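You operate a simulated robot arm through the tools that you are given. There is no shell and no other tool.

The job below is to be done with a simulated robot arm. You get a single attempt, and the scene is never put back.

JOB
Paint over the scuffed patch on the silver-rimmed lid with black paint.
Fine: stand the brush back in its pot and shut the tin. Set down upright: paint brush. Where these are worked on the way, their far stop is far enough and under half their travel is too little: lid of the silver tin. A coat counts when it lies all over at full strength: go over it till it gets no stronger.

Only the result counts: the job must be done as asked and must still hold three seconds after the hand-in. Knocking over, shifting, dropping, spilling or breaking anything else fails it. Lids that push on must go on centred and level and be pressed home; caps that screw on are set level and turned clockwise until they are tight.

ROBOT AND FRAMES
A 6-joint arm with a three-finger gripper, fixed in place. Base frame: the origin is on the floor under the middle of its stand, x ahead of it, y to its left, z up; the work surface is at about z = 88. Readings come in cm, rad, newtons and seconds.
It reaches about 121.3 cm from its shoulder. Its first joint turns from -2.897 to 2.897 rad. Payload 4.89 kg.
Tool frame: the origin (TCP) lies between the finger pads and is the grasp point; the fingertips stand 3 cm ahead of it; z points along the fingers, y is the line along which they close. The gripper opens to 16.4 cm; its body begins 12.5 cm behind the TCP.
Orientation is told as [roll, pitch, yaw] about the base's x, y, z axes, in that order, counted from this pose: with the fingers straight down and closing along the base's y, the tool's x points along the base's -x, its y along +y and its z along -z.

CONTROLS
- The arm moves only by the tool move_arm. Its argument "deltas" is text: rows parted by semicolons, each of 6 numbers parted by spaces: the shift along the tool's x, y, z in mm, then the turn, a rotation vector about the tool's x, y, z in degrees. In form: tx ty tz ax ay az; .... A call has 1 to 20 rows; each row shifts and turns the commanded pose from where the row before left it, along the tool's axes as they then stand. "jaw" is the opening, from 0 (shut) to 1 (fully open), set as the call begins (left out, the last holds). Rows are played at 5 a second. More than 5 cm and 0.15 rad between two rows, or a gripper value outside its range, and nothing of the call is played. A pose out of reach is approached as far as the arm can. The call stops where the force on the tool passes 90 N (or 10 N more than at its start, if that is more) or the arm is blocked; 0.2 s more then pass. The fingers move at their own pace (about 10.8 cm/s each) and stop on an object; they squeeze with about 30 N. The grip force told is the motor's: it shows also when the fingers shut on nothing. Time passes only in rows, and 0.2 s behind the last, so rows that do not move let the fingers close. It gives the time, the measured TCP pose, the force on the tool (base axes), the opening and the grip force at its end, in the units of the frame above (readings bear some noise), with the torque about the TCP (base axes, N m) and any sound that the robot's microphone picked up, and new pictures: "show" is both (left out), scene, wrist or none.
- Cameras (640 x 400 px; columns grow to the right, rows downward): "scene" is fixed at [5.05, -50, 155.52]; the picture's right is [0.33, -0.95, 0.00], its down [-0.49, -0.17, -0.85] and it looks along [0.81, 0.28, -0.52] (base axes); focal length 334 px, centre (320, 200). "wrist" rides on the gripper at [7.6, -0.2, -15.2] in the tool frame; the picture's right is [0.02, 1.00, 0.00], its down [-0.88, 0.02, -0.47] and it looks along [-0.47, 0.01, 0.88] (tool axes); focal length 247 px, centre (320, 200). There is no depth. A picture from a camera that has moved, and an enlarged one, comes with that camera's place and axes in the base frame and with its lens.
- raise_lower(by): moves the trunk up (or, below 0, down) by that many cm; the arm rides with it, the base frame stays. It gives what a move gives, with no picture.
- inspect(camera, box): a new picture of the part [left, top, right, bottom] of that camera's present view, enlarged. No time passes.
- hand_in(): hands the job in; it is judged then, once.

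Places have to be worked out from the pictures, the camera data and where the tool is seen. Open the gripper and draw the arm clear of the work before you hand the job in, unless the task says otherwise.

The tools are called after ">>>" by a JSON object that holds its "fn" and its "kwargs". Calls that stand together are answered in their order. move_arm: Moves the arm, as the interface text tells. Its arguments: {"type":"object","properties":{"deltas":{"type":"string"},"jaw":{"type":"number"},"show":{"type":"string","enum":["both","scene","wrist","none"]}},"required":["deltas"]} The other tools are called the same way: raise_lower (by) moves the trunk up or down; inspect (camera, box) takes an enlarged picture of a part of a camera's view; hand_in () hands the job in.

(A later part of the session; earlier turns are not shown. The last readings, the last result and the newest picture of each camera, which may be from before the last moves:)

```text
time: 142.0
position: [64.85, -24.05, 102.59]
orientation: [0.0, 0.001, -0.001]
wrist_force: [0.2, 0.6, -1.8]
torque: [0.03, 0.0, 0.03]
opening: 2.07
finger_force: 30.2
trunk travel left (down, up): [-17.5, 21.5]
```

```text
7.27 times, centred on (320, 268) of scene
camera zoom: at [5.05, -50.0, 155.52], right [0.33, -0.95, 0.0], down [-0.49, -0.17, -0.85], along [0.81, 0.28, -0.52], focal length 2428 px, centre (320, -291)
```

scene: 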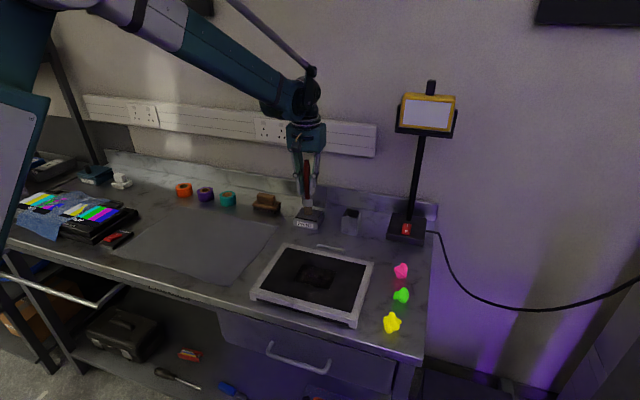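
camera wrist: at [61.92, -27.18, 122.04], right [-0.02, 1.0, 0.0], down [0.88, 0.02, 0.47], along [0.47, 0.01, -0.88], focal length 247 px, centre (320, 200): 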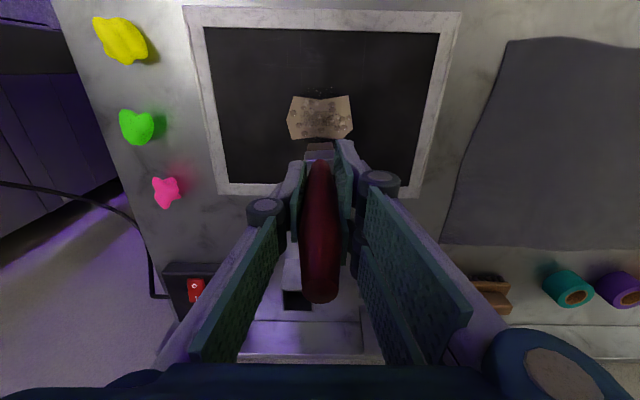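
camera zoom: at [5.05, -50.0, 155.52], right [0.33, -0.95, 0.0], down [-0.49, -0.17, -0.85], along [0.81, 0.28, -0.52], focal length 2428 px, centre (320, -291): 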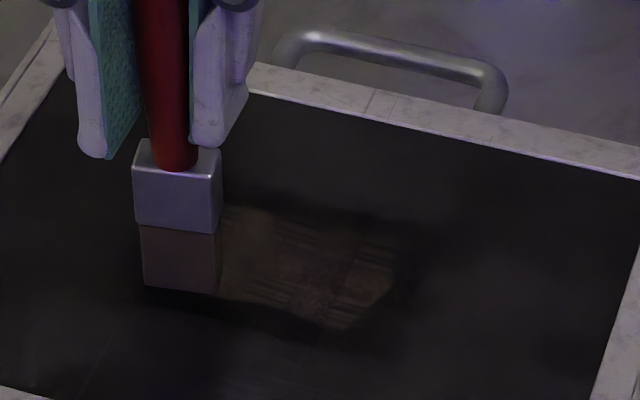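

I'll return to the tin for another load and compare the coat from the same viewpoint as before.

>>> {"fn": "move_arm", "kwargs": {"deltas": "0 0 -30 0 0 0; 0 0 -35 0 0 0; 0 0 -35 0 0 0; -36.8 11.3 0 0 0 0; -36.8 11.3 0 0 0 0; -36.8 11.3 0 0 0 0; -36.8 11.3 0 0 0 0; -36.8 11.3 0 0 0 0; -36.8 11.3 0 0 0 0; -36.8 11.3 0 0 0 0; -36.8 11.3 0 0 0 0; 0 0 0 0 0 0; 0 0 40 0 0 0; 0 0 35 0 0 0; 0 0 19 0 0 0; 0 0 0 0 0 0", "show": "none"}}

>>> {"fn": "inspect", "kwargs": {"camera": "scene", "box": [295, 262, 340, 292]}}

>>> {"fn": "inspect", "kwargs": {"camera": "scene", "box": [240, 165, 390, 330]}}

```text
time: 145.4
position: [94.24, -15.02, 103.13]
orientation: [-0.001, 0.002, 0.0]
wrist_force: [1.0, 0.4, 0.2]
torque: [-0.02, 0.04, 0.01]
opening: 2.06
finger_force: 30.3
trunk travel left (down, up): [-17.5, 21.5]
```

```text
13.33 times, centred on (318, 277) of scene
camera zoom: at [5.05, -50.0, 155.52], right [0.33, -0.95, 0.0], down [-0.49, -0.17, -0.85], along [0.81, 0.28, -0.52], focal length 4452 px, centre (353, -827)
```

zoom: 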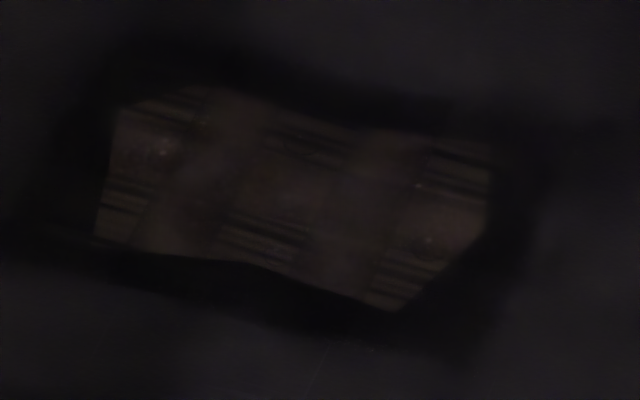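

```text
2.42 times, centred on (315, 248) of scene
camera zoom: at [5.05, -50.0, 155.52], right [0.33, -0.95, 0.0], down [-0.49, -0.17, -0.85], along [0.81, 0.28, -0.52], focal length 810 px, centre (332, 85)
```

zoom: 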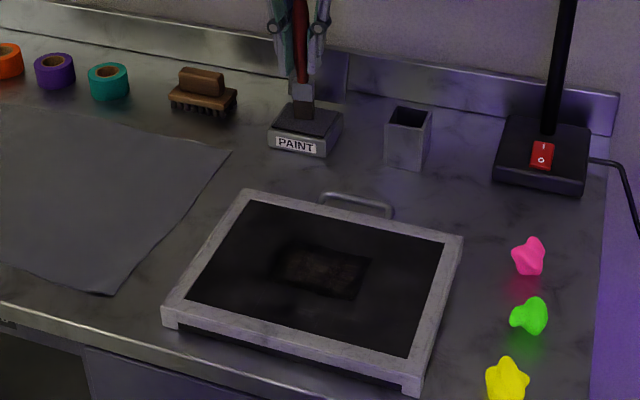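

The coat looks the same as after the first pass, so it may be near saturation. I'll still load again and do a thorough further coat to be sure.

>>> {"fn": "move_arm", "kwargs": {"deltas": "0 0 1 0 0 0; 0 0 0.7 0 0 0; 0 0 0 0 0 0", "show": "none"}}

>>> {"fn": "move_arm", "kwargs": {"deltas": "0 0 0.7 0 0 0; 0 0 0 0 0 0", "show": "none"}}

>>> {"fn": "inspect", "kwargs": {"camera": "scene", "box": [280, 180, 340, 240]}}

```text
time: 146.2
position: [94.23, -14.98, 102.85]
orientation: [0.0, -0.001, 0.0]
wrist_force: [0.1, 0.3, -0.1]
torque: [-0.03, -0.04, -0.03]
opening: 2.09
finger_force: 30.0
trunk travel left (down, up): [-17.5, 21.5]
```

```text
time: 146.8
position: [94.23, -14.87, 102.89]
orientation: [0.0, 0.0, 0.0]
wrist_force: [-0.9, 1.2, 5.5]
torque: [0.04, 0.05, 0.01]
opening: 2.11
finger_force: 29.8
trunk travel left (down, up): [-17.5, 21.5]
```

```text
6.67 times, centred on (310, 210) of scene
camera zoom: at [5.05, -50.0, 155.52], right [0.33, -0.95, 0.0], down [-0.49, -0.17, -0.85], along [0.81, 0.28, -0.52], focal length 2226 px, centre (387, 133)
```

zoom: 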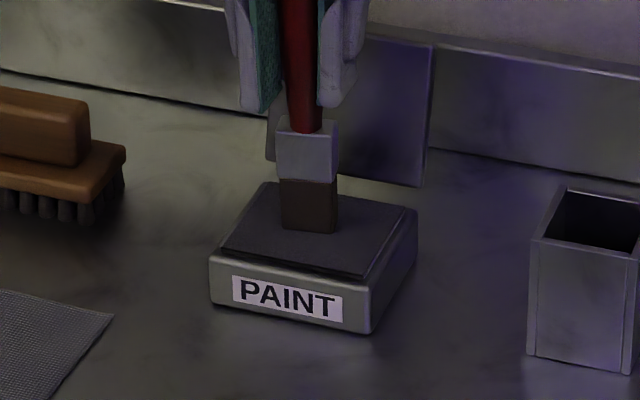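

Loaded again. On the way back I'll pause behind the patch to view it from above with the wrist camera.

>>> {"fn": "move_arm", "kwargs": {"deltas": "0 0 0 0 0 0; 0 0 -30 0 0 0; 0 0 -35 0 0 0; 0 0 -35 0 0 0; 33.75 -20.1 0 0 0 0; 33.75 -20.1 0 0 0 0; 33.75 -20.1 0 0 0 0; 33.75 -20.1 0 0 0 0; 33.75 -20.1 0 0 0 0; 33.75 -20.1 0 0 0 0; 0 0 0 0 0 0", "show": "wrist"}}

>>> {"fn": "inspect", "kwargs": {"camera": "wrist", "box": [275, 60, 365, 120]}}

```text
time: 149.2
position: [73.8, -27.14, 112.84]
orientation: [0.001, 0.0, 0.0]
wrist_force: [-0.6, 0.5, -0.2]
torque: [0.0, -0.07, -0.01]
opening: 2.05
finger_force: 29.8
trunk travel left (down, up): [-17.5, 21.5]
camera wrist: at [65.97, -27.35, 128.13], right [-0.02, 1.0, 0.0], down [0.88, 0.02, 0.47], along [0.47, 0.01, -0.88], focal length 247 px, centre (320, 200)
```

wrist: 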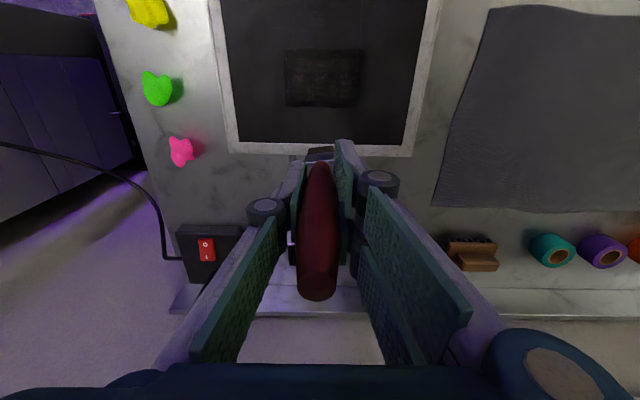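

```text
6.67 times, centred on (320, 90) of wrist
camera zoom: at [65.97, -27.35, 128.13], right [-0.02, 1.0, 0.0], down [0.88, 0.02, 0.47], along [0.47, 0.01, -0.88], focal length 1646 px, centre (320, 933)
```

zoom: 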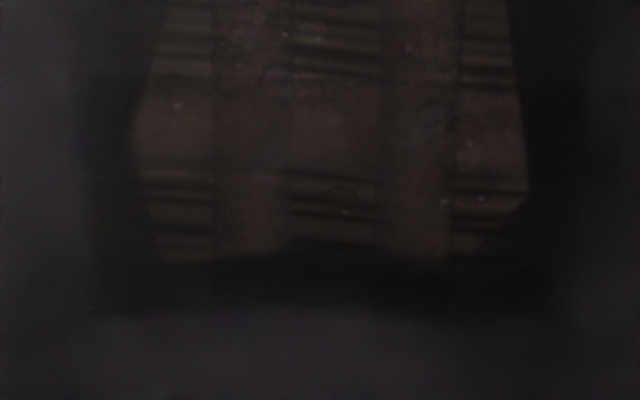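

The coat is fairly even, with fine streaks. I'll do a further coat with one-way strokes, starting at (69.9, −30.2) and finding contact.

>>> {"fn": "move_arm", "kwargs": {"deltas": "19.5 -15.3 0 0 0 0; 19.5 -15.3 0 0 0 0; 0 0 40 0 0 0; 0 0 40 0 0 0; 0 0 20 0 0 0; 0 0 3.7 0 0 0; 0 0 0 0 0 0", "show": "none"}}

>>> {"fn": "move_arm", "kwargs": {"deltas": "0 0 0.6 0 0 0; 0 0 0 0 0 0", "show": "none"}}

>>> {"fn": "move_arm", "kwargs": {"deltas": "0 0 0.4 0 0 0; 0 0 0 0 0 0", "show": "none"}}

```text
time: 150.8
position: [70.06, -30.17, 102.41]
orientation: [-0.001, 0.0, 0.001]
wrist_force: [-3.6, 0.6, 6.6]
torque: [-0.01, 0.32, -0.03]
opening: 2.06
finger_force: 30.3
trunk travel left (down, up): [-17.5, 21.5]
```

```text
time: 151.4
position: [70.0, -30.1, 102.54]
orientation: [0.0, -0.002, -0.001]
wrist_force: [-2.0, -0.6, 16.8]
torque: [-0.05, 0.18, 0.01]
opening: 2.05
finger_force: 29.8
trunk travel left (down, up): [-17.5, 21.5]
```

```text
time: 152.0
position: [70.09, -30.13, 102.42]
orientation: [0.0, 0.001, 0.0]
wrist_force: [1.5, 1.5, 27.3]
torque: [-0.02, -0.1, -0.05]
opening: 2.06
finger_force: 29.6
trunk travel left (down, up): [-17.5, 21.5]
```

That's more than needed (27 N). I'll ease 0.8 mm and stroke the lane toward −x.

>>> {"fn": "move_arm", "kwargs": {"deltas": "0 0 -0.8 0 0 0; 3.7 0 0 0 0 0; 3.7 0 0 0 0 0; 3.7 0 0 0 0 0; 3.7 0 0 0 0 0; 3.7 0 0 0 0 0; 3.7 0 0 0 0 0; 3.7 0 0 0 0 0", "show": "none"}}

>>> {"fn": "move_arm", "kwargs": {"deltas": "3.7 0 0 0 0 0; 3.7 0 0 0 0 0; 3.7 0 0 0 0 0; 3.7 0 0 0 0 0; 3.7 0 0 0 0 0; 3.7 0 0 0 0 0; 3.7 0 0 0 0 0", "show": "none"}}

```text
time: 153.8
position: [67.64, -30.04, 102.51]
orientation: [0.0, 0.002, -0.002]
wrist_force: [0.0, 0.7, 0.1]
torque: [0.02, 0.02, -0.02]
opening: 2.08
finger_force: 29.9
trunk travel left (down, up): [-17.5, 21.5]
```

```text
time: 155.4
position: [64.8, -29.99, 102.59]
orientation: [0.001, 0.003, 0.001]
wrist_force: [0.1, -0.7, -1.0]
torque: [0.01, 0.01, 0.01]
opening: 2.08
finger_force: 29.7
trunk travel left (down, up): [-17.5, 21.5]
```

Contact was lost after easing, so I'll repeat the lane 0.5 mm lower.

>>> {"fn": "move_arm", "kwargs": {"deltas": "0 0 -5 0 0 0; -26 0 0 0 0 0; -26 0 0 0 0 0; 0 0 5.5 0 0 0; 3.7 0 0 0 0 0; 3.7 0 0 0 0 0; 3.7 0 0 0 0 0; 3.7 0 0 0 0 0; 3.7 0 0 0 0 0", "show": "none"}}

>>> {"fn": "move_arm", "kwargs": {"deltas": "3.7 0 0.2 0 0 0; 3.7 0 0 0 0 0; 3.7 0 0 0 0 0; 3.7 0 0 0 0 0; 3.7 0 0 0 0 0; 3.7 0 0 0 0 0; 3.7 0 0 0 0 0; 3.7 0 0 0 0 0; 3.7 0 0 0 0 0", "show": "none"}}

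```text
time: 157.4
position: [68.18, -30.08, 102.36]
orientation: [-0.001, 0.001, -0.001]
wrist_force: [0.8, -0.2, 7.6]
torque: [-0.05, -0.18, -0.01]
opening: 2.08
finger_force: 30.2
trunk travel left (down, up): [-17.5, 21.5]
```

```text
time: 159.4
position: [64.95, -30.02, 102.46]
orientation: [0.001, 0.0, -0.002]
wrist_force: [4.3, 0.0, 17.8]
torque: [-0.02, -0.52, 0.01]
opening: 2.07
finger_force: 30.5
trunk travel left (down, up): [-17.5, 21.5]
```

Good firm contact along that lane. Continuing with the next lanes at y≈−28.8 and −27.5, slightly lighter.

>>> {"fn": "move_arm", "kwargs": {"deltas": "0 0 -5 0 0 0; -26 6 0 0 0 0; -26 6 0 0 0 0; 0 0 4.8 0 0 0; 3.7 0 0 0 0 0; 3.7 0 0 0 0 0; 3.7 0 0 0 0 0; 3.7 0 0 0 0 0; 3.7 0 0 0 0 0; 3.7 0 0 0 0 0; 3.7 0 0 0 0 0; 3.7 0 0 0 0 0; 3.7 0 0 0 0 0; 3.7 0 0 0 0 0; 3.7 0 0 0 0 0; 3.7 0 0 0 0 0; 3.7 0 0 0 0 0; 3.7 0 0 0 0 0", "show": "none"}}

>>> {"fn": "move_arm", "kwargs": {"deltas": "0 0 -5 0 0 0; -26 6.5 0 0 0 0; -26 6.5 0 0 0 0; 0 0 5 0 0 0; 3.7 0 0 0 0 0; 3.7 0 0 0 0 0; 3.7 0 0 0 0 0; 3.7 0 0 0 0 0; 3.7 0 0 0 0 0; 3.7 0 0 0 0 0; 3.7 0 0 0 0 0; 3.7 0 0 0 0 0; 3.7 0 0 0 0 0; 3.7 0 0 0 0 0; 3.7 0 0 0 0 0; 3.7 0 0 0 0 0; 3.7 0 0 0 0 0; 3.7 0 0 0 0 0", "show": "none"}}

>>> {"fn": "inspect", "kwargs": {"camera": "scene", "box": [290, 240, 350, 295]}}

```text
time: 163.2
position: [64.95, -29.11, 102.53]
orientation: [0.0, 0.002, -0.002]
wrist_force: [0.5, 1.1, -0.6]
torque: [0.03, -0.01, 0.04]
opening: 2.06
finger_force: 30.4
trunk travel left (down, up): [-17.5, 21.5]
```

```text
time: 167.0
position: [65.07, -27.54, 102.41]
orientation: [-0.001, 0.001, 0.0]
wrist_force: [-0.6, 0.7, -0.3]
torque: [0.04, -0.02, -0.02]
opening: 2.07
finger_force: 30.0
trunk travel left (down, up): [-17.5, 21.5]
```

```text
7.27 times, centred on (320, 268) of scene
camera zoom: at [5.05, -50.0, 155.52], right [0.33, -0.95, 0.0], down [-0.49, -0.17, -0.85], along [0.81, 0.28, -0.52], focal length 2428 px, centre (320, -291)
```

zoom: 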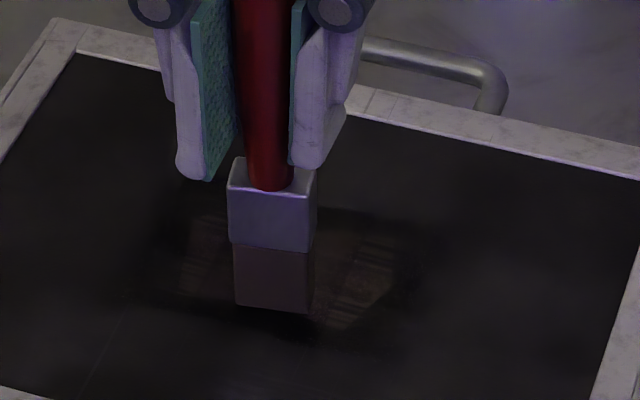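

Contact is marginal again. I'll redo the last lane 0.4 mm lower, then go on.

>>> {"fn": "move_arm", "kwargs": {"deltas": "0 0 -5 0 0 0; -25 -4 0 0 0 0; -25 -4 0 0 0 0; 0 0 5.4 0 0 0; 3.7 0 0 0 0 0; 3.7 0 0 0 0 0; 3.7 0 0 0 0 0; 3.7 0 0 0 0 0; 3.7 0 0 0 0 0; 3.7 0 0 0 0 0; 3.7 0 0 0 0 0", "show": "none"}}

>>> {"fn": "move_arm", "kwargs": {"deltas": "3.7 0 0 0 0 0; 3.7 0 0 0 0 0; 3.7 0 0 0 0 0; 3.7 0 0 0 0 0; 3.7 0 0 0 0 0; 3.7 0 0 0 0 0; 3.7 0 0 0 0 0", "show": "none"}}

```text
time: 169.4
position: [67.41, -28.43, 102.39]
orientation: [-0.001, 0.001, 0.002]
wrist_force: [0.3, 0.3, 0.0]
torque: [0.0, 0.1, -0.02]
opening: 2.04
finger_force: 30.2
trunk travel left (down, up): [-17.5, 21.5]
```

```text
time: 171.0
position: [64.83, -28.19, 102.31]
orientation: [-0.002, 0.002, -0.002]
wrist_force: [4.5, -0.6, 19.2]
torque: [-0.12, -0.45, 0.03]
opening: 2.07
finger_force: 30.1
trunk travel left (down, up): [-17.5, 21.5]
```

Strokes along x make the brush rock, so I'll switch to strokes along y, the direction in which the fingers hold it stiffly. Starting at x≈65.3 and going from y −30 to −24.2.

>>> {"fn": "move_arm", "kwargs": {"deltas": "0 0 -5 0 0 0; -5 -18 0 0 0 0; 0 0 4.6 0 0 0; 0 0 0 0 0 0", "show": "none"}}

>>> {"fn": "move_arm", "kwargs": {"deltas": "0 4.8 0 0 0 0; 0 4.8 0 0 0 0; 0 4.8 0 0 0 0; 0 4.8 0 0 0 0; 0 4.8 0 0 0 0; 0 4.8 0 0 0 0; 0 4.8 0 0 0 0; 0 4.8 0 0 0 0; 0 4.8 0 0 0 0; 0 4.8 0 0 0 0; 0 4.8 0 0 0 0; 0 4.8 0 0 0 0", "show": "none"}}

```text
time: 172.0
position: [65.23, -30.16, 102.36]
orientation: [-0.001, 0.0, 0.0]
wrist_force: [-0.5, 0.0, 4.2]
torque: [-0.08, 0.12, -0.02]
opening: 2.08
finger_force: 29.9
trunk travel left (down, up): [-17.5, 21.5]
```

```text
time: 174.6
position: [65.27, -24.45, 102.49]
orientation: [0.0, 0.001, -0.001]
wrist_force: [-0.2, 0.5, -0.4]
torque: [0.01, -0.04, 0.02]
opening: 2.08
finger_force: 30.2
trunk travel left (down, up): [-17.5, 21.5]
```

>>> {"fn": "move_arm", "kwargs": {"deltas": "0 0 0.4 0 0 0; 0 0 0 0 0 0", "show": "none"}}

>>> {"fn": "move_arm", "kwargs": {"deltas": "-3 -4.8 0 0 0 0; -3 -4.8 0 0 0 0; 0 -4.8 0 0 0 0; 0 -4.8 0 0 0 0; 0 -4.8 0 0 0 0; 0 -4.8 0 0 0 0", "show": "none"}}

>>> {"fn": "move_arm", "kwargs": {"deltas": "0 -4.8 0 0 0 0; 0 -4.8 0 0 0 0; 0 -4.8 0 0 0 0; 0 -4.8 0 0 0 0; 0 -4.8 0 0 0 0; 0 -4.8 0 0 0 0", "show": "none"}}

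```text
time: 175.2
position: [65.21, -24.31, 102.46]
orientation: [0.0, 0.001, 0.0]
wrist_force: [-0.6, 0.2, 0.7]
torque: [0.0, 0.05, 0.01]
opening: 2.05
finger_force: 30.1
trunk travel left (down, up): [-17.5, 21.5]
```

```text
time: 176.6
position: [65.89, -27.29, 102.34]
orientation: [0.001, 0.0, -0.001]
wrist_force: [-0.3, -0.5, 1.8]
torque: [0.05, 0.02, 0.02]
opening: 2.09
finger_force: 30.0
trunk travel left (down, up): [-17.5, 21.5]
```

```text
time: 178.0
position: [66.01, -30.05, 102.35]
orientation: [0.0, 0.0, 0.0]
wrist_force: [-0.2, 0.8, -0.6]
torque: [0.0, 0.0, -0.01]
opening: 2.07
finger_force: 29.4
trunk travel left (down, up): [-17.5, 21.5]
```

Light contact now. I'll lower another 0.3 mm and carry on zig-zagging along y, moving back in x.

>>> {"fn": "move_arm", "kwargs": {"deltas": "-4 0 0.3 0 0 0; -4 4.8 0 0 0 0; 0 4.8 0 0 0 0; 0 4.8 0 0 0 0; 0 4.8 0 0 0 0; 0 4.8 0 0 0 0; 0 4.8 0 0 0 0", "show": "none"}}

>>> {"fn": "move_arm", "kwargs": {"deltas": "0 4.8 0 0 0 0; 0 4.8 0 0 0 0; 0 4.8 0 0 0 0; 0 4.8 0 0 0 0; 0 4.8 0 0 0 0; 0 4.8 0 0 0 0", "show": "none"}}

>>> {"fn": "inspect", "kwargs": {"camera": "scene", "box": [290, 240, 350, 295]}}

```text
time: 179.6
position: [66.66, -27.19, 102.27]
orientation: [0.0, -0.002, 0.0]
wrist_force: [-0.4, -3.4, 11.4]
torque: [-0.36, 0.14, 0.01]
opening: 2.06
finger_force: 30.0
trunk travel left (down, up): [-17.5, 21.5]
```

```text
time: 181.0
position: [66.83, -24.37, 102.36]
orientation: [0.001, -0.001, 0.0]
wrist_force: [0.2, -1.0, 3.5]
torque: [-0.11, 0.03, 0.03]
opening: 2.09
finger_force: 29.9
trunk travel left (down, up): [-17.5, 21.5]
```

```text
7.27 times, centred on (320, 268) of scene
camera zoom: at [5.05, -50.0, 155.52], right [0.33, -0.95, 0.0], down [-0.49, -0.17, -0.85], along [0.81, 0.28, -0.52], focal length 2428 px, centre (320, -291)
```

zoom: 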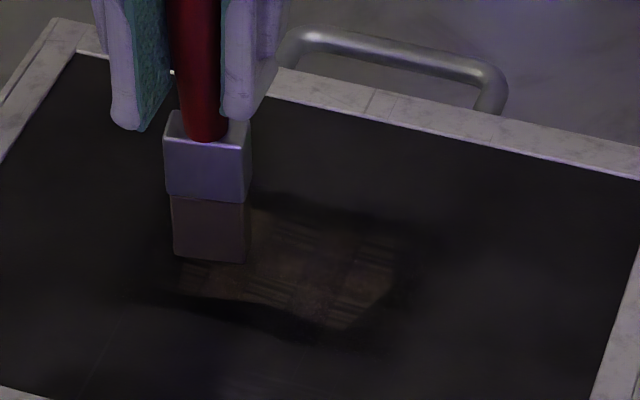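

Good contact (3–11 N). Continuing at x≈67.7, 68.6 and 69.4.

>>> {"fn": "move_arm", "kwargs": {"deltas": "-4 0 0.1 0 0 0; -4 -4.8 0 0 0 0; 0 -4.8 0 0 0 0; 0 -4.8 0 0 0 0; 0 -4.8 0 0 0 0; 0 -4.8 0 0 0 0; 0 -4.8 0 0 0 0; 0 -4.8 0 0 0 0; 0 -4.8 0 0 0 0; 0 -4.8 0 0 0 0; 0 -4.8 0 0 0 0; 0 -4.8 0 0 0 0; 0 -4.8 0 0 0 0", "show": "none"}}

>>> {"fn": "move_arm", "kwargs": {"deltas": "-4 0 0.1 0 0 0; -4 4.8 0 0 0 0; 0 4.8 0 0 0 0; 0 4.8 0 0 0 0; 0 4.8 0 0 0 0; 0 4.8 0 0 0 0; 0 4.8 0 0 0 0; 0 4.8 0 0 0 0; 0 4.8 0 0 0 0; 0 4.8 0 0 0 0; 0 4.8 0 0 0 0; 0 4.8 0 0 0 0; 0 4.8 0 0 0 0", "show": "none"}}

>>> {"fn": "move_arm", "kwargs": {"deltas": "-4 0 0.1 0 0 0; -4 -4.8 0 0 0 0; 0 -4.8 0 0 0 0; 0 -4.8 0 0 0 0; 0 -4.8 0 0 0 0; 0 -4.8 0 0 0 0; 0 -4.8 0 0 0 0; 0 -4.8 0 0 0 0; 0 -4.8 0 0 0 0; 0 -4.8 0 0 0 0; 0 -4.8 0 0 0 0; 0 -4.8 0 0 0 0; 0 -4.8 0 0 0 0", "show": "none"}}

>>> {"fn": "inspect", "kwargs": {"camera": "scene", "box": [290, 240, 350, 295]}}

```text
time: 183.8
position: [67.4, -30.15, 102.41]
orientation: [0.0, 0.0, -0.003]
wrist_force: [-0.8, 1.2, -1.6]
torque: [-0.01, -0.01, -0.01]
opening: 2.07
finger_force: 29.9
trunk travel left (down, up): [-17.5, 21.5]
```

```text
time: 186.6
position: [68.28, -24.46, 102.43]
orientation: [0.0, 0.0, 0.0]
wrist_force: [-0.1, -1.0, 2.5]
torque: [-0.08, 0.0, -0.01]
opening: 2.06
finger_force: 30.2
trunk travel left (down, up): [-17.5, 21.5]
```

```text
time: 189.4
position: [69.03, -30.04, 102.33]
orientation: [-0.001, -0.001, 0.001]
wrist_force: [0.2, 3.4, 15.0]
torque: [0.2, 0.14, 0.01]
opening: 2.07
finger_force: 30.0
trunk travel left (down, up): [-17.5, 21.5]
```

```text
7.27 times, centred on (320, 268) of scene
camera zoom: at [5.05, -50.0, 155.52], right [0.33, -0.95, 0.0], down [-0.49, -0.17, -0.85], along [0.81, 0.28, -0.52], focal length 2428 px, centre (320, -291)
```

zoom: 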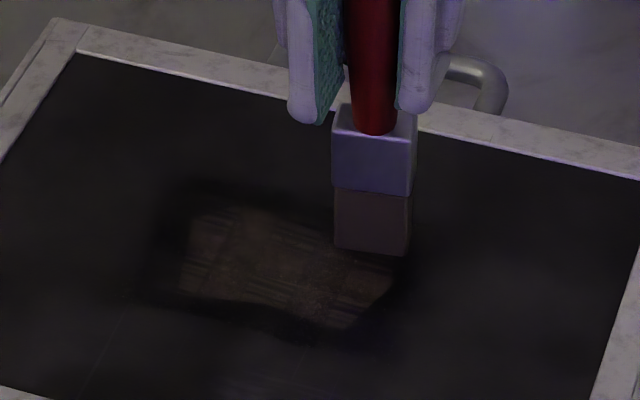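

The brush has hardly lightened this time, which suggests the patch takes no more paint. I'll lift away and compare from the same viewpoint as before.

>>> {"fn": "move_arm", "kwargs": {"deltas": "0 0 -30 0 0 0; -40 0 -30 0 0 0; -40 0 0 0 0 0; 0 0 0 0 0 0", "show": "wrist"}}

>>> {"fn": "inspect", "kwargs": {"camera": "scene", "box": [295, 262, 340, 292]}}

>>> {"fn": "inspect", "kwargs": {"camera": "wrist", "box": [280, 40, 380, 120]}}

```text
time: 190.4
position: [77.17, -30.33, 108.25]
orientation: [0.0, 0.003, 0.0]
wrist_force: [-0.1, 0.3, -1.4]
torque: [0.01, 0.04, -0.01]
opening: 2.07
finger_force: 29.9
trunk travel left (down, up): [-17.5, 21.5]
camera wrist: at [69.39, -30.38, 123.58], right [-0.02, 1.0, 0.0], down [0.88, 0.02, 0.47], along [0.47, 0.01, -0.88], focal length 247 px, centre (320, 200)
```

wrist: 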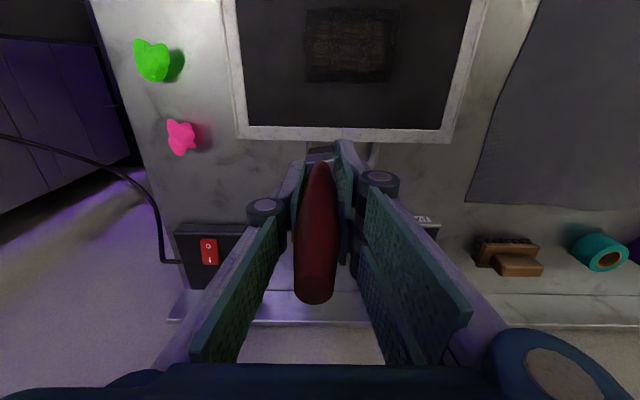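

```text
13.33 times, centred on (318, 277) of scene
camera zoom: at [5.05, -50.0, 155.52], right [0.33, -0.95, 0.0], down [-0.49, -0.17, -0.85], along [0.81, 0.28, -0.52], focal length 4452 px, centre (353, -827)
```

zoom: 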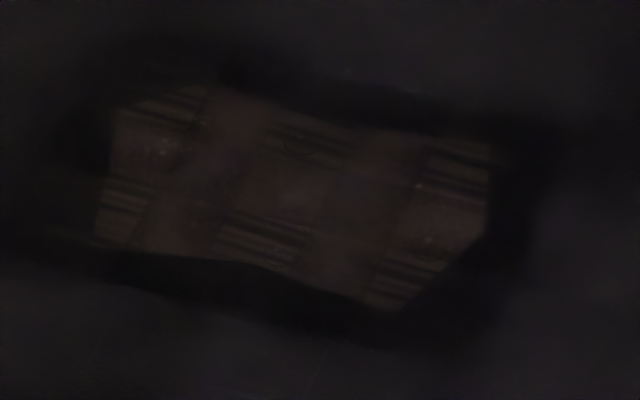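

```text
5.00 times, centred on (330, 80) of wrist
camera zoom: at [69.39, -30.38, 123.58], right [-0.02, 1.0, 0.0], down [0.88, 0.02, 0.47], along [0.47, 0.01, -0.88], focal length 1235 px, centre (270, 800)
```

zoom: 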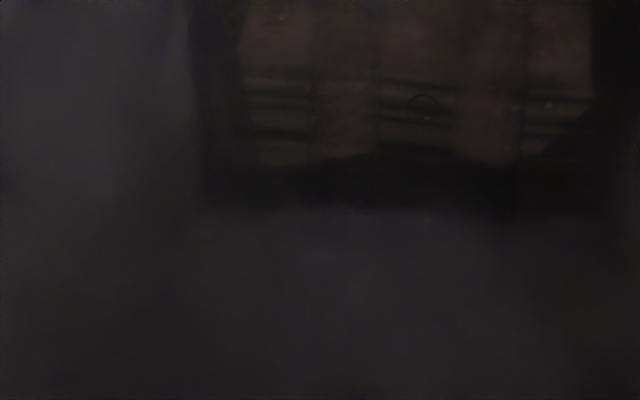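

The coat's appearance is unchanged from the last two checks, so it has stopped getting stronger. I'll take one more look from above, centred on the patch, to check that every corner and edge is covered.

>>> {"fn": "move_arm", "kwargs": {"deltas": "15 15 -30 0 0 0; 15 15 -40 0 0 0; 0 0 -40 0 0 0; 0 0 0 0 0 0", "show": "wrist"}}

>>> {"fn": "inspect", "kwargs": {"camera": "wrist", "box": [270, 45, 370, 125]}}

>>> {"fn": "inspect", "kwargs": {"camera": "scene", "box": [285, 255, 350, 300]}}

```text
time: 191.4
position: [74.36, -26.98, 119.55]
orientation: [0.001, 0.0, 0.0]
wrist_force: [-0.6, 0.5, 0.1]
torque: [-0.07, -0.12, 0.01]
opening: 2.07
finger_force: 29.9
trunk travel left (down, up): [-17.5, 21.5]
camera wrist: at [66.65, -27.12, 134.78], right [-0.02, 1.0, 0.0], down [0.88, 0.02, 0.47], along [0.47, 0.01, -0.88], focal length 247 px, centre (320, 200)
```

wrist: 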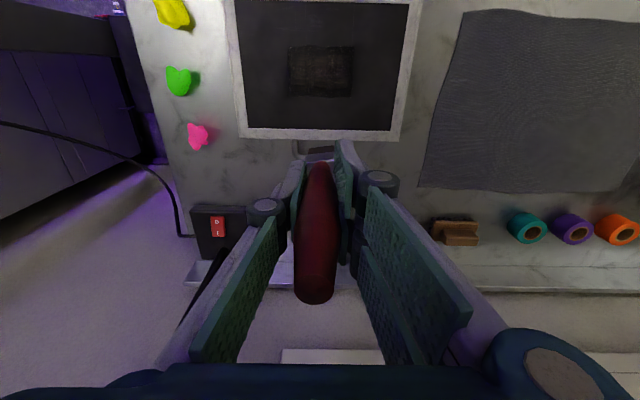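

```text
5.00 times, centred on (320, 85) of wrist
camera zoom: at [66.65, -27.12, 134.78], right [-0.02, 1.0, 0.0], down [0.88, 0.02, 0.47], along [0.47, 0.01, -0.88], focal length 1235 px, centre (320, 775)
```

zoom: 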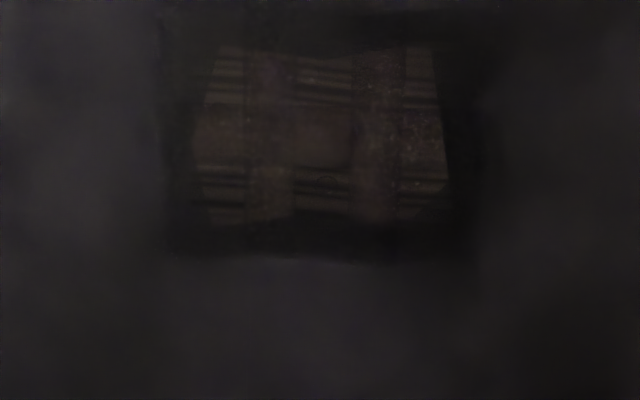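

```text
8.89 times, centred on (318, 278) of scene
camera zoom: at [5.05, -50.0, 155.52], right [0.33, -0.95, 0.0], down [-0.49, -0.17, -0.85], along [0.81, 0.28, -0.52], focal length 2968 px, centre (342, -489)
```

zoom: 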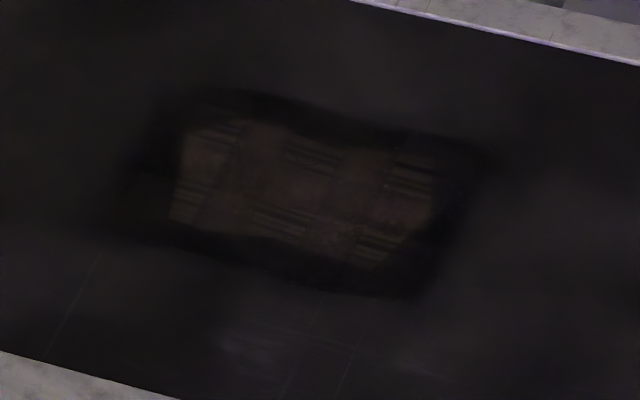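

The painted area covers the whole patch and its border evenly. To be safe I'll load once more and do one last firm coat, paying attention to the edges.

>>> {"fn": "move_arm", "kwargs": {"deltas": "-33.2 20 0 0 0 0; -33.2 20 0 0 0 0; -33.2 20 0 0 0 0; -33.2 20 0 0 0 0; -33.2 20 0 0 0 0; -33.2 20 0 0 0 0; 0 0 0 0 0 0; 0 0 40 0 0 0; 0 0 40 0 0 0; 0 0 40 0 0 0; 0 0 30 0 0 0; 0 0 12 0 0 0; 0 0 0 0 0 0", "show": "none"}}

>>> {"fn": "inspect", "kwargs": {"camera": "scene", "box": [280, 180, 340, 240]}}

```text
time: 194.2
position: [93.95, -15.15, 102.98]
orientation: [0.001, 0.002, 0.0]
wrist_force: [0.6, -0.2, -0.6]
torque: [-0.05, 0.02, 0.03]
opening: 2.09
finger_force: 30.2
trunk travel left (down, up): [-17.5, 21.5]
```

```text
6.67 times, centred on (310, 210) of scene
camera zoom: at [5.05, -50.0, 155.52], right [0.33, -0.95, 0.0], down [-0.49, -0.17, -0.85], along [0.81, 0.28, -0.52], focal length 2226 px, centre (387, 133)
```

zoom: 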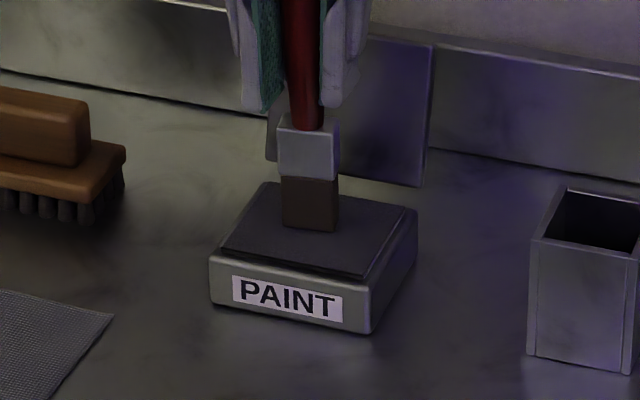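

The bristles came back almost as dark as when loaded, which shows the patch took almost no more paint. I'll touch the paint once more and run a final perimeter pass.

>>> {"fn": "move_arm", "kwargs": {"deltas": "0 0 1.2 0 0 0; 0 0 0 0 0 0", "show": "none"}}

>>> {"fn": "move_arm", "kwargs": {"deltas": "0 0 0.6 0 0 0; 0 0 0 0 0 0", "show": "none"}}

```text
time: 194.8
position: [94.08, -15.17, 102.96]
orientation: [0.0, 0.0, 0.0]
wrist_force: [-0.7, -0.6, -0.2]
torque: [-0.02, 0.0, 0.0]
opening: 2.09
finger_force: 30.2
trunk travel left (down, up): [-17.5, 21.5]
```

```text
time: 195.4
position: [94.08, -15.21, 102.97]
orientation: [0.0, -0.001, 0.001]
wrist_force: [0.0, 0.4, -0.1]
torque: [0.04, 0.0, -0.03]
opening: 2.08
finger_force: 29.6
trunk travel left (down, up): [-17.5, 21.5]
```

>>> {"fn": "move_arm", "kwargs": {"deltas": "0 0 0.6 0 0 0; 0 0 0 0 0 0", "show": "none"}}

```text
time: 196.0
position: [93.97, -15.13, 102.92]
orientation: [-0.001, 0.001, 0.0]
wrist_force: [0.1, -0.1, -0.7]
torque: [0.01, -0.01, -0.03]
opening: 2.1
finger_force: 29.6
trunk travel left (down, up): [-17.5, 21.5]
```

>>> {"fn": "move_arm", "kwargs": {"deltas": "0 0 0.7 0 0 0; 0 0 0 0 0 0", "show": "none"}}

```text
time: 196.6
position: [94.02, -15.35, 102.88]
orientation: [-0.001, 0.001, 0.001]
wrist_force: [0.3, 0.2, -0.5]
torque: [0.01, 0.0, -0.03]
opening: 2.05
finger_force: 30.0
trunk travel left (down, up): [-17.5, 21.5]
```

>>> {"fn": "move_arm", "kwargs": {"deltas": "0 0 0.6 0 0 0; 0 0 0 0 0 0", "show": "none"}}

>>> {"fn": "inspect", "kwargs": {"camera": "scene", "box": [280, 180, 340, 240]}}

```text
time: 197.2
position: [93.96, -15.25, 102.76]
orientation: [-0.002, 0.001, 0.0]
wrist_force: [0.1, 0.0, -0.7]
torque: [-0.01, -0.02, 0.0]
opening: 2.09
finger_force: 29.8
trunk travel left (down, up): [-17.5, 21.5]
```

```text
6.67 times, centred on (310, 210) of scene
camera zoom: at [5.05, -50.0, 155.52], right [0.33, -0.95, 0.0], down [-0.49, -0.17, -0.85], along [0.81, 0.28, -0.52], focal length 2226 px, centre (387, 133)
```

zoom: 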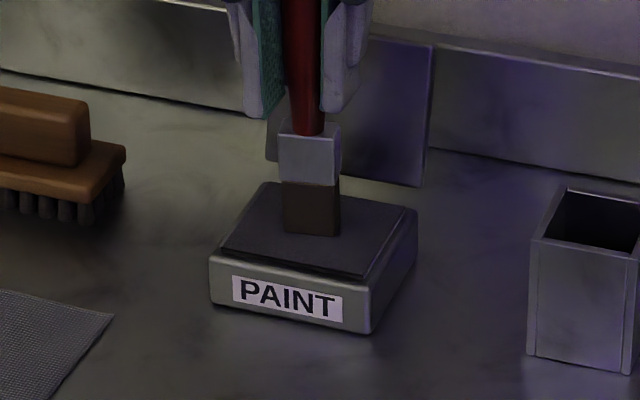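

>>> {"fn": "move_arm", "kwargs": {"deltas": "0 0 0.6 0 0 0; 0 0 0 0 0 0", "show": "none"}}

```text
time: 197.8
position: [93.91, -15.2, 102.67]
orientation: [0.002, 0.0, -0.001]
wrist_force: [1.1, 0.1, 7.5]
torque: [-0.08, -0.2, 0.05]
opening: 2.09
finger_force: 30.3
trunk travel left (down, up): [-17.5, 21.5]
```

Loaded (7.5 N touch). Now back to the patch corner at about (69.8, −30.4), stopping just above contact.

>>> {"fn": "move_arm", "kwargs": {"deltas": "0 0 0 0 0 0; 0 0 -30 0 0 0; 0 0 -35 0 0 0; 0 0 -35 0 0 0; 34.5 -21.7 0 0 0 0; 34.5 -21.7 0 0 0 0; 34.5 -21.7 0 0 0 0; 34.5 -21.7 0 0 0 0; 34.5 -21.7 0 0 0 0; 34.5 -21.7 0 0 0 0; 34.5 -21.7 0 0 0 0; 0 0 0 0 0 0; 0 0 40 0 0 0; 0 0 40 0 0 0; 0 0 20 0 0 0; 0 0 3 0 0 0; 0 0 0 0 0 0", "show": "none"}}

>>> {"fn": "move_arm", "kwargs": {"deltas": "0 0 0.6 0 0 0; 0 0 0 0 0 0", "show": "none"}}

```text
time: 201.4
position: [69.78, -30.28, 102.41]
orientation: [-0.001, 0.003, 0.0]
wrist_force: [0.0, -0.4, -0.2]
torque: [0.01, 0.03, 0.0]
opening: 2.08
finger_force: 30.4
trunk travel left (down, up): [-17.5, 21.5]
```

```text
time: 202.0
position: [69.81, -30.34, 102.47]
orientation: [0.0, 0.003, 0.0]
wrist_force: [-0.5, 0.4, -0.8]
torque: [0.03, 0.01, 0.0]
opening: 2.06
finger_force: 29.6
trunk travel left (down, up): [-17.5, 21.5]
```

>>> {"fn": "move_arm", "kwargs": {"deltas": "0 0 0.6 0 0 0; 0 0 0 0 0 0", "show": "none"}}

>>> {"fn": "move_arm", "kwargs": {"deltas": "0 0 0.5 0 0 0; 0 0 0 0 0 0", "show": "none"}}

```text
time: 202.6
position: [69.66, -30.32, 102.17]
orientation: [0.001, -0.001, -0.001]
wrist_force: [-0.2, 1.3, 4.4]
torque: [0.05, 0.07, 0.01]
opening: 2.08
finger_force: 30.4
trunk travel left (down, up): [-17.5, 21.5]
```

```text
time: 203.2
position: [69.87, -30.31, 102.29]
orientation: [0.001, 0.0, 0.001]
wrist_force: [0.3, -0.4, 20.2]
torque: [-0.11, -0.1, -0.03]
opening: 2.05
finger_force: 29.6
trunk travel left (down, up): [-17.5, 21.5]
```

Contact at 20 N; I'll ease 0.2 mm and stroke +y along the back edge.

>>> {"fn": "move_arm", "kwargs": {"deltas": "0 4.65 -0.2 0 0 0; 0 4.65 0 0 0 0; 0 4.65 0 0 0 0; 0 4.65 0 0 0 0; 0 4.65 0 0 0 0; 0 4.65 0 0 0 0; 0 4.65 0 0 0 0", "show": "none"}}

>>> {"fn": "move_arm", "kwargs": {"deltas": "0 4.65 0 0 0 0; 0 4.65 0 0 0 0; 0 4.65 0 0 0 0; 0 4.65 0 0 0 0; 0 4.65 0 0 0 0; 0 4.65 0 0 0 0; 0 4.65 0 0 0 0", "show": "none"}}

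```text
time: 204.8
position: [69.79, -27.06, 102.19]
orientation: [0.002, -0.001, -0.003]
wrist_force: [1.6, -8.2, 24.3]
torque: [-0.66, -0.02, -0.02]
opening: 2.1
finger_force: 30.0
trunk travel left (down, up): [-17.5, 21.5]
```

```text
time: 206.4
position: [69.86, -23.78, 102.18]
orientation: [-0.002, 0.002, -0.002]
wrist_force: [0.0, 0.3, -0.3]
torque: [0.01, 0.04, 0.04]
opening: 2.07
finger_force: 29.9
trunk travel left (down, up): [-17.5, 21.5]
```

>>> {"fn": "move_arm", "kwargs": {"deltas": "0 0 0.4 0 0 0; 0 0 0 0 0 0", "show": "none"}}

>>> {"fn": "move_arm", "kwargs": {"deltas": "3.8 0 0 0 0 0; 3.8 0 0 0 0 0; 3.8 0 0 0 0 0; 3.8 0 0 0 0 0; 3.8 0 0 0 0 0; 3.8 0 0 0 0 0; 3.8 0 0 0 0 0", "show": "none"}}

>>> {"fn": "move_arm", "kwargs": {"deltas": "3.8 0 0 0 0 0; 3.8 0 0 0 0 0; 3.8 0 0 0 0 0; 3.8 0 0 0 0 0; 3.8 0 0 0 0 0; 3.8 0 0 0 0 0", "show": "none"}}

```text
time: 207.0
position: [69.86, -23.84, 102.23]
orientation: [0.0, 0.0, 0.0]
wrist_force: [-0.9, -0.3, 2.2]
torque: [0.03, 0.09, 0.01]
opening: 2.07
finger_force: 29.7
trunk travel left (down, up): [-17.5, 21.5]
```

```text
time: 208.6
position: [67.2, -23.8, 102.23]
orientation: [0.0, -0.001, 0.001]
wrist_force: [3.4, -0.7, 12.8]
torque: [-0.08, -0.34, 0.02]
opening: 2.08
finger_force: 30.0
trunk travel left (down, up): [-17.5, 21.5]
```

```text
time: 210.0
position: [64.88, -23.76, 102.18]
orientation: [-0.001, 0.001, -0.001]
wrist_force: [0.9, 0.6, 2.5]
torque: [0.02, 0.01, -0.01]
opening: 2.07
finger_force: 30.1
trunk travel left (down, up): [-17.5, 21.5]
```

Good contact along the +y edge. Now the front edge, stroking −y at x≈65.

>>> {"fn": "move_arm", "kwargs": {"deltas": "0 -4.7 0.1 0 0 0; 0 -4.7 0 0 0 0; 0 -4.7 0 0 0 0; 0 -4.7 0 0 0 0; 0 -4.7 0 0 0 0; 0 -4.7 0 0 0 0; 0 -4.7 0 0 0 0", "show": "none"}}

>>> {"fn": "move_arm", "kwargs": {"deltas": "0 -4.7 0 0 0 0; 0 -4.7 0 0 0 0; 0 -4.7 0 0 0 0; 0 -4.7 0 0 0 0; 0 -4.7 0 0 0 0; 0 -4.7 0 0 0 0; 0 -4.7 0 0 0 0", "show": "none"}}

>>> {"fn": "inspect", "kwargs": {"camera": "scene", "box": [290, 240, 350, 295]}}

```text
time: 211.6
position: [64.87, -27.15, 102.15]
orientation: [0.0, 0.0, 0.001]
wrist_force: [1.0, 2.8, 10.7]
torque: [0.16, -0.02, 0.03]
opening: 2.07
finger_force: 30.1
trunk travel left (down, up): [-17.5, 21.5]
```

```text
time: 213.2
position: [64.86, -30.42, 102.14]
orientation: [0.0, 0.002, 0.0]
wrist_force: [-0.9, 2.6, 11.2]
torque: [0.11, 0.1, 0.0]
opening: 2.05
finger_force: 30.2
trunk travel left (down, up): [-17.5, 21.5]
```

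```text
7.27 times, centred on (320, 268) of scene
camera zoom: at [5.05, -50.0, 155.52], right [0.33, -0.95, 0.0], down [-0.49, -0.17, -0.85], along [0.81, 0.28, -0.52], focal length 2428 px, centre (320, -291)
```

zoom: 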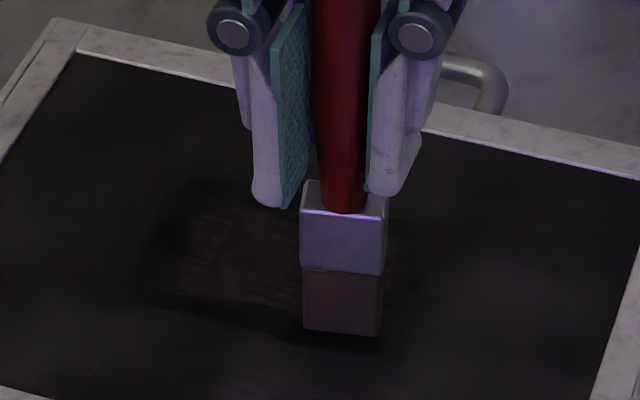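

Good. Now the −y edge toward +x, then the inner lanes.

>>> {"fn": "move_arm", "kwargs": {"deltas": "-3.8 0 0 0 0 0; -3.8 0 0 0 0 0; -3.8 0 0 0 0 0; -3.8 0 0 0 0 0; -3.8 0 0 0 0 0; -3.8 0 0 0 0 0; -3.8 0 0 0 0 0; -3.8 0 0 0 0 0; -3.8 0 0 0 0 0; -3.8 0 0 0 0 0; -3.8 0 0 0 0 0; -3.8 0 0 0 0 0; -3.8 0 0 0 0 0", "show": "none"}}

>>> {"fn": "move_arm", "kwargs": {"deltas": "5.5 0 0.2 0 0 0; 5.5 4.7 0 0 0 0; 0 4.7 0 0 0 0; 0 4.7 0 0 0 0; 0 4.7 0 0 0 0; 0 4.7 0 0 0 0; 0 4.7 0 0 0 0; 0 4.7 0 0 0 0; 0 4.7 0 0 0 0; 0 4.7 0 0 0 0; 0 4.7 0 0 0 0; 0 4.7 0 0 0 0; 0 4.7 0 0 0 0; 0 4.7 0 0 0 0", "show": "none"}}

>>> {"fn": "move_arm", "kwargs": {"deltas": "6 0 0 0 0 0; 6 -4.7 0 0 0 0; 0 -4.7 0 0 0 0; 0 -4.7 0 0 0 0; 0 -4.7 0 0 0 0; 0 -4.7 0 0 0 0; 0 -4.7 0 0 0 0; 0 -4.7 0 0 0 0; 0 -4.7 0 0 0 0; 0 -4.7 0 0 0 0; 0 -4.7 0 0 0 0; 0 -4.7 0 0 0 0; 0 -4.7 0 0 0 0; 0 -4.7 0 0 0 0", "show": "none"}}

>>> {"fn": "move_arm", "kwargs": {"deltas": "6 0 0 0 0 0; 6 4.7 0 0 0 0; 0 4.7 0 0 0 0; 0 4.7 0 0 0 0; 0 4.7 0 0 0 0; 0 4.7 0 0 0 0; 0 4.7 0 0 0 0; 0 4.7 0 0 0 0; 0 4.7 0 0 0 0; 0 4.7 0 0 0 0; 0 4.7 0 0 0 0; 0 4.7 0 0 0 0; 0 4.7 0 0 0 0; 0 4.7 0 0 0 0", "show": "none"}}

```text
time: 216.0
position: [69.84, -30.29, 102.21]
orientation: [-0.001, 0.0, -0.001]
wrist_force: [-0.7, -0.3, -0.8]
torque: [0.01, 0.02, -0.01]
opening: 2.09
finger_force: 29.8
trunk travel left (down, up): [-17.5, 21.5]
```

```text
time: 219.0
position: [68.71, -24.21, 102.27]
orientation: [0.0, 0.0, -0.001]
wrist_force: [-0.7, -0.2, 2.6]
torque: [-0.11, 0.05, 0.03]
opening: 2.09
finger_force: 30.1
trunk travel left (down, up): [-17.5, 21.5]
```

```text
time: 222.0
position: [67.55, -30.27, 102.16]
orientation: [0.0, -0.001, 0.0]
wrist_force: [-0.2, 0.6, -0.8]
torque: [-0.03, 0.02, -0.02]
opening: 2.08
finger_force: 30.1
trunk travel left (down, up): [-17.5, 21.5]
```

```text
time: 225.0
position: [66.38, -24.3, 102.18]
orientation: [0.0, 0.001, 0.001]
wrist_force: [0.1, 0.3, -0.3]
torque: [0.02, 0.02, 0.02]
opening: 2.08
finger_force: 30.0
trunk travel left (down, up): [-17.5, 21.5]
```

Full pass done. I'll lift clear and compare the patch with the earlier views.

>>> {"fn": "move_arm", "kwargs": {"deltas": "0 0 -35 0 0 0; 0 0 -35 0 0 0; -40 -15 -30 0 0 0; -40 -15 0 0 0 0; 0 0 0 0 0 0", "show": "scene"}}

>>> {"fn": "inspect", "kwargs": {"camera": "scene", "box": [295, 262, 340, 292]}}

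>>> {"fn": "inspect", "kwargs": {"camera": "scene", "box": [300, 200, 345, 250]}}

```text
refused: row 3 steps farther than a row can; nothing moved
```

```text
13.33 times, centred on (318, 277) of scene
camera zoom: at [5.05, -50.0, 155.52], right [0.33, -0.95, 0.0], down [-0.49, -0.17, -0.85], along [0.81, 0.28, -0.52], focal length 4452 px, centre (353, -827)
```

zoom: 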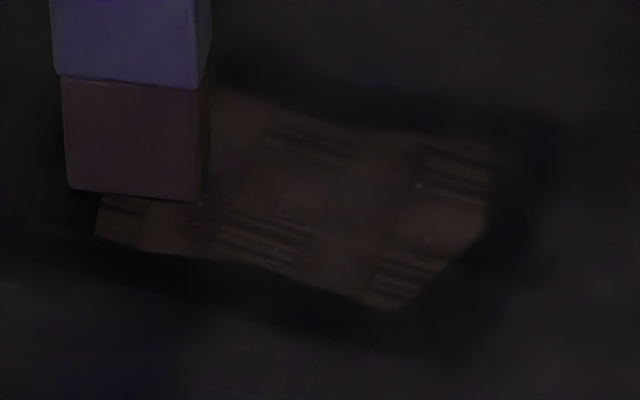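

```text
8.00 times, centred on (322, 225) of scene
camera zoom: at [5.05, -50.0, 155.52], right [0.33, -0.95, 0.0], down [-0.49, -0.17, -0.85], along [0.81, 0.28, -0.52], focal length 2671 px, centre (300, 0)
```

zoom: 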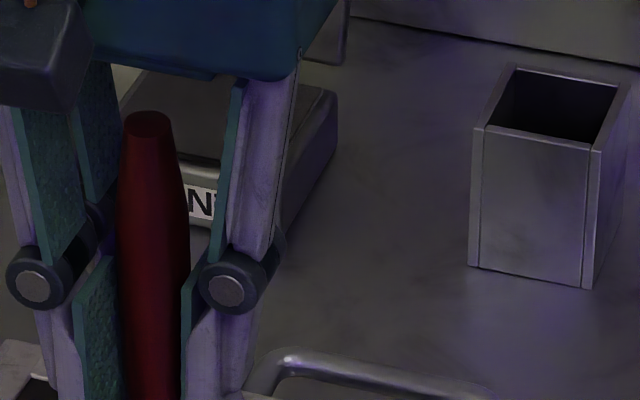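

The coat looks the same as before, so it is at full strength. That last move was refused because one step was too long; I'll lift in smaller steps and move towards the pot.

>>> {"fn": "move_arm", "kwargs": {"deltas": "0 0 -35 0 0 0; 0 0 -35 0 0 0; 0 0 -35 0 0 0; 0 0 -15 0 0 0; -40 -8 0 0 0 0; -40 -8 0 0 0 0; -40 -8 0 0 0 0; -40 -8 0 0 0 0; -40 -8 0 0 0 0; -40 -8 0 0 0 0; -30 -8 0 0 0 0; 0 0 0 0 0 0"}}

>>> {"fn": "inspect", "kwargs": {"camera": "scene", "box": [310, 110, 400, 245]}}

>>> {"fn": "inspect", "kwargs": {"camera": "wrist", "box": [250, 80, 390, 210]}}

>>> {"fn": "inspect", "kwargs": {"camera": "scene", "box": [295, 262, 340, 292]}}

```text
time: 227.6
position: [93.56, -29.87, 113.99]
orientation: [0.0, 0.001, 0.0]
wrist_force: [-0.1, 0.9, -1.2]
torque: [0.06, 0.13, 0.02]
opening: 2.1
finger_force: 30.3
trunk travel left (down, up): [-17.5, 21.5]
camera wrist: at [85.77, -29.96, 129.29], right [-0.02, 1.0, 0.0], down [0.88, 0.02, 0.47], along [0.47, 0.01, -0.88], focal length 247 px, centre (320, 200)
```

scene: 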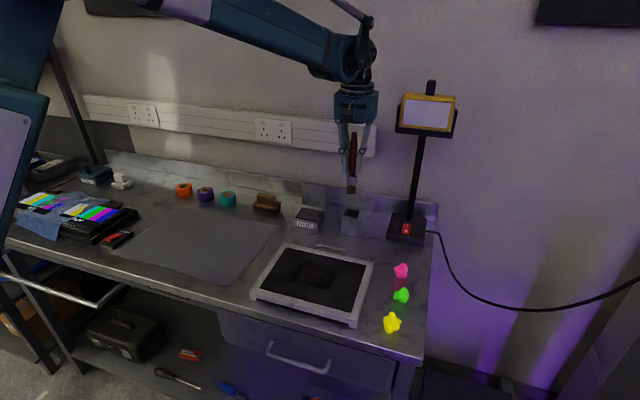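
wrist: 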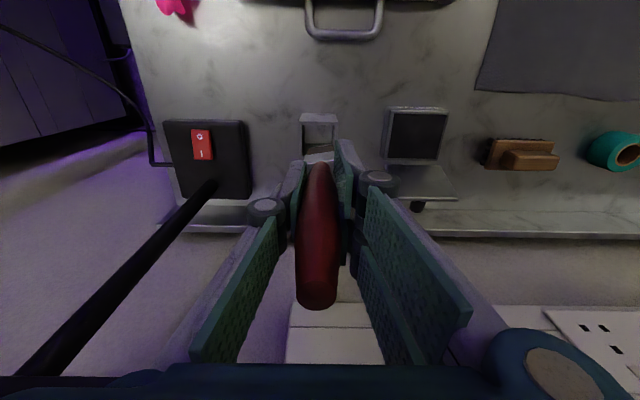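

```text
2.96 times, centred on (355, 178) of scene
camera zoom: at [5.05, -50.0, 155.52], right [0.33, -0.95, 0.0], down [-0.49, -0.17, -0.85], along [0.81, 0.28, -0.52], focal length 989 px, centre (216, 267)
```

zoom: 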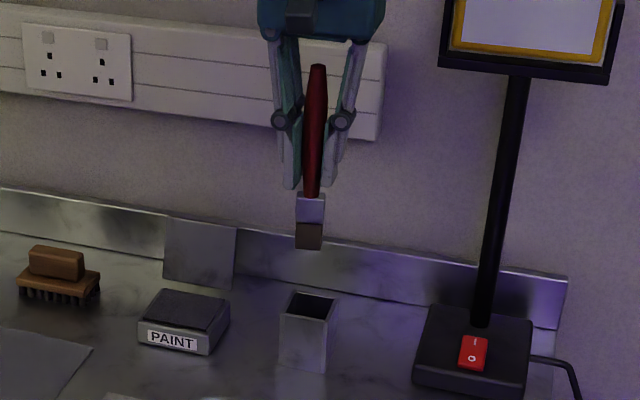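

```text
3.08 times, centred on (320, 145) of wrist
camera zoom: at [85.77, -29.96, 129.29], right [-0.02, 1.0, 0.0], down [0.88, 0.02, 0.47], along [0.47, 0.01, -0.88], focal length 760 px, centre (320, 369)
```

zoom: 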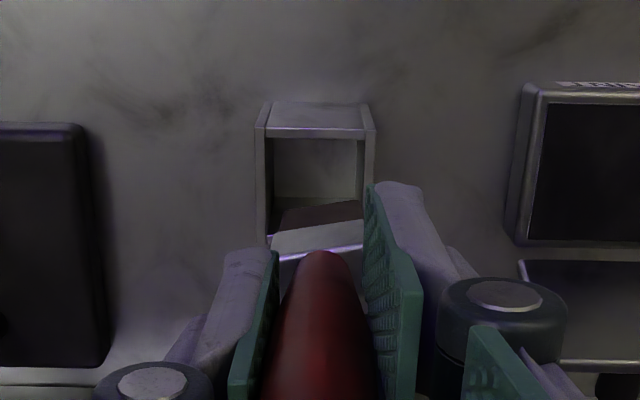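

```text
13.33 times, centred on (318, 277) of scene
camera zoom: at [5.05, -50.0, 155.52], right [0.33, -0.95, 0.0], down [-0.49, -0.17, -0.85], along [0.81, 0.28, -0.52], focal length 4452 px, centre (353, -827)
```

zoom: 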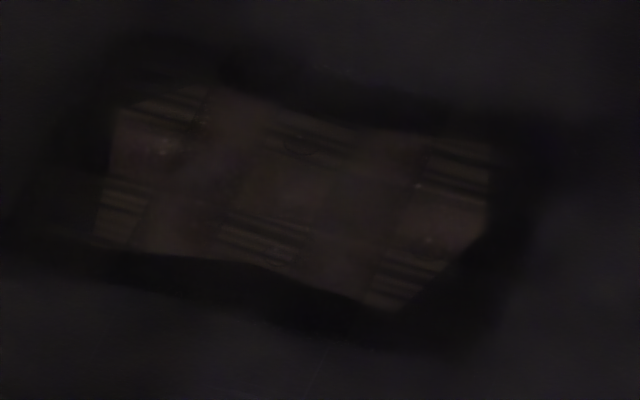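

The patch is unchanged over the last passes, so the painting is done. The brush has turned a few degrees in the grip, so I'll check its lean before putting it into the pot.

>>> {"fn": "inspect", "kwargs": {"camera": "wrist", "box": [270, 140, 370, 320]}}

>>> {"fn": "inspect", "kwargs": {"camera": "scene", "box": [335, 125, 375, 200]}}

```text
2.22 times, centred on (320, 230) of wrist
camera zoom: at [85.77, -29.96, 129.29], right [-0.02, 1.0, 0.0], down [0.88, 0.02, 0.47], along [0.47, 0.01, -0.88], focal length 549 px, centre (320, 133)
```

zoom: 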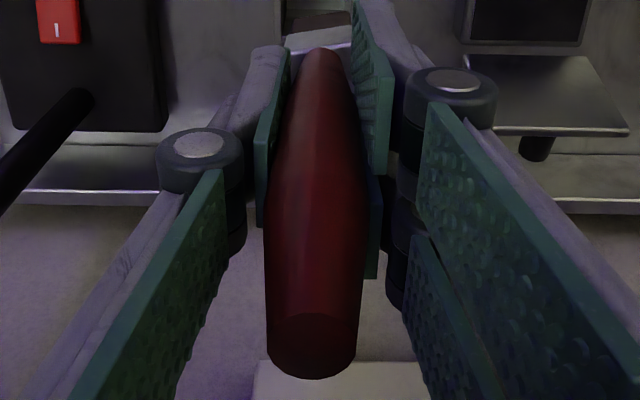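

```text
5.33 times, centred on (355, 162) of scene
camera zoom: at [5.05, -50.0, 155.52], right [0.33, -0.95, 0.0], down [-0.49, -0.17, -0.85], along [0.81, 0.28, -0.52], focal length 1781 px, centre (133, 400)
```

zoom: 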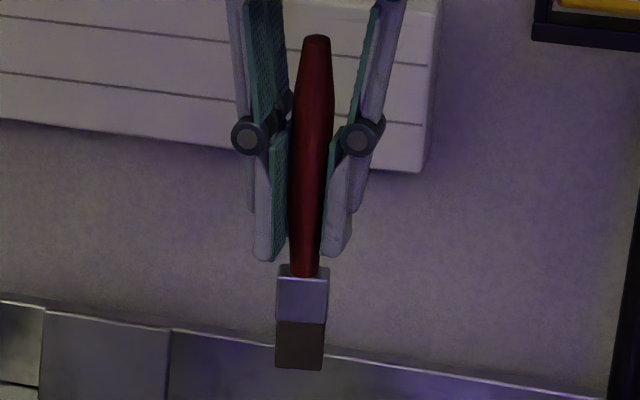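

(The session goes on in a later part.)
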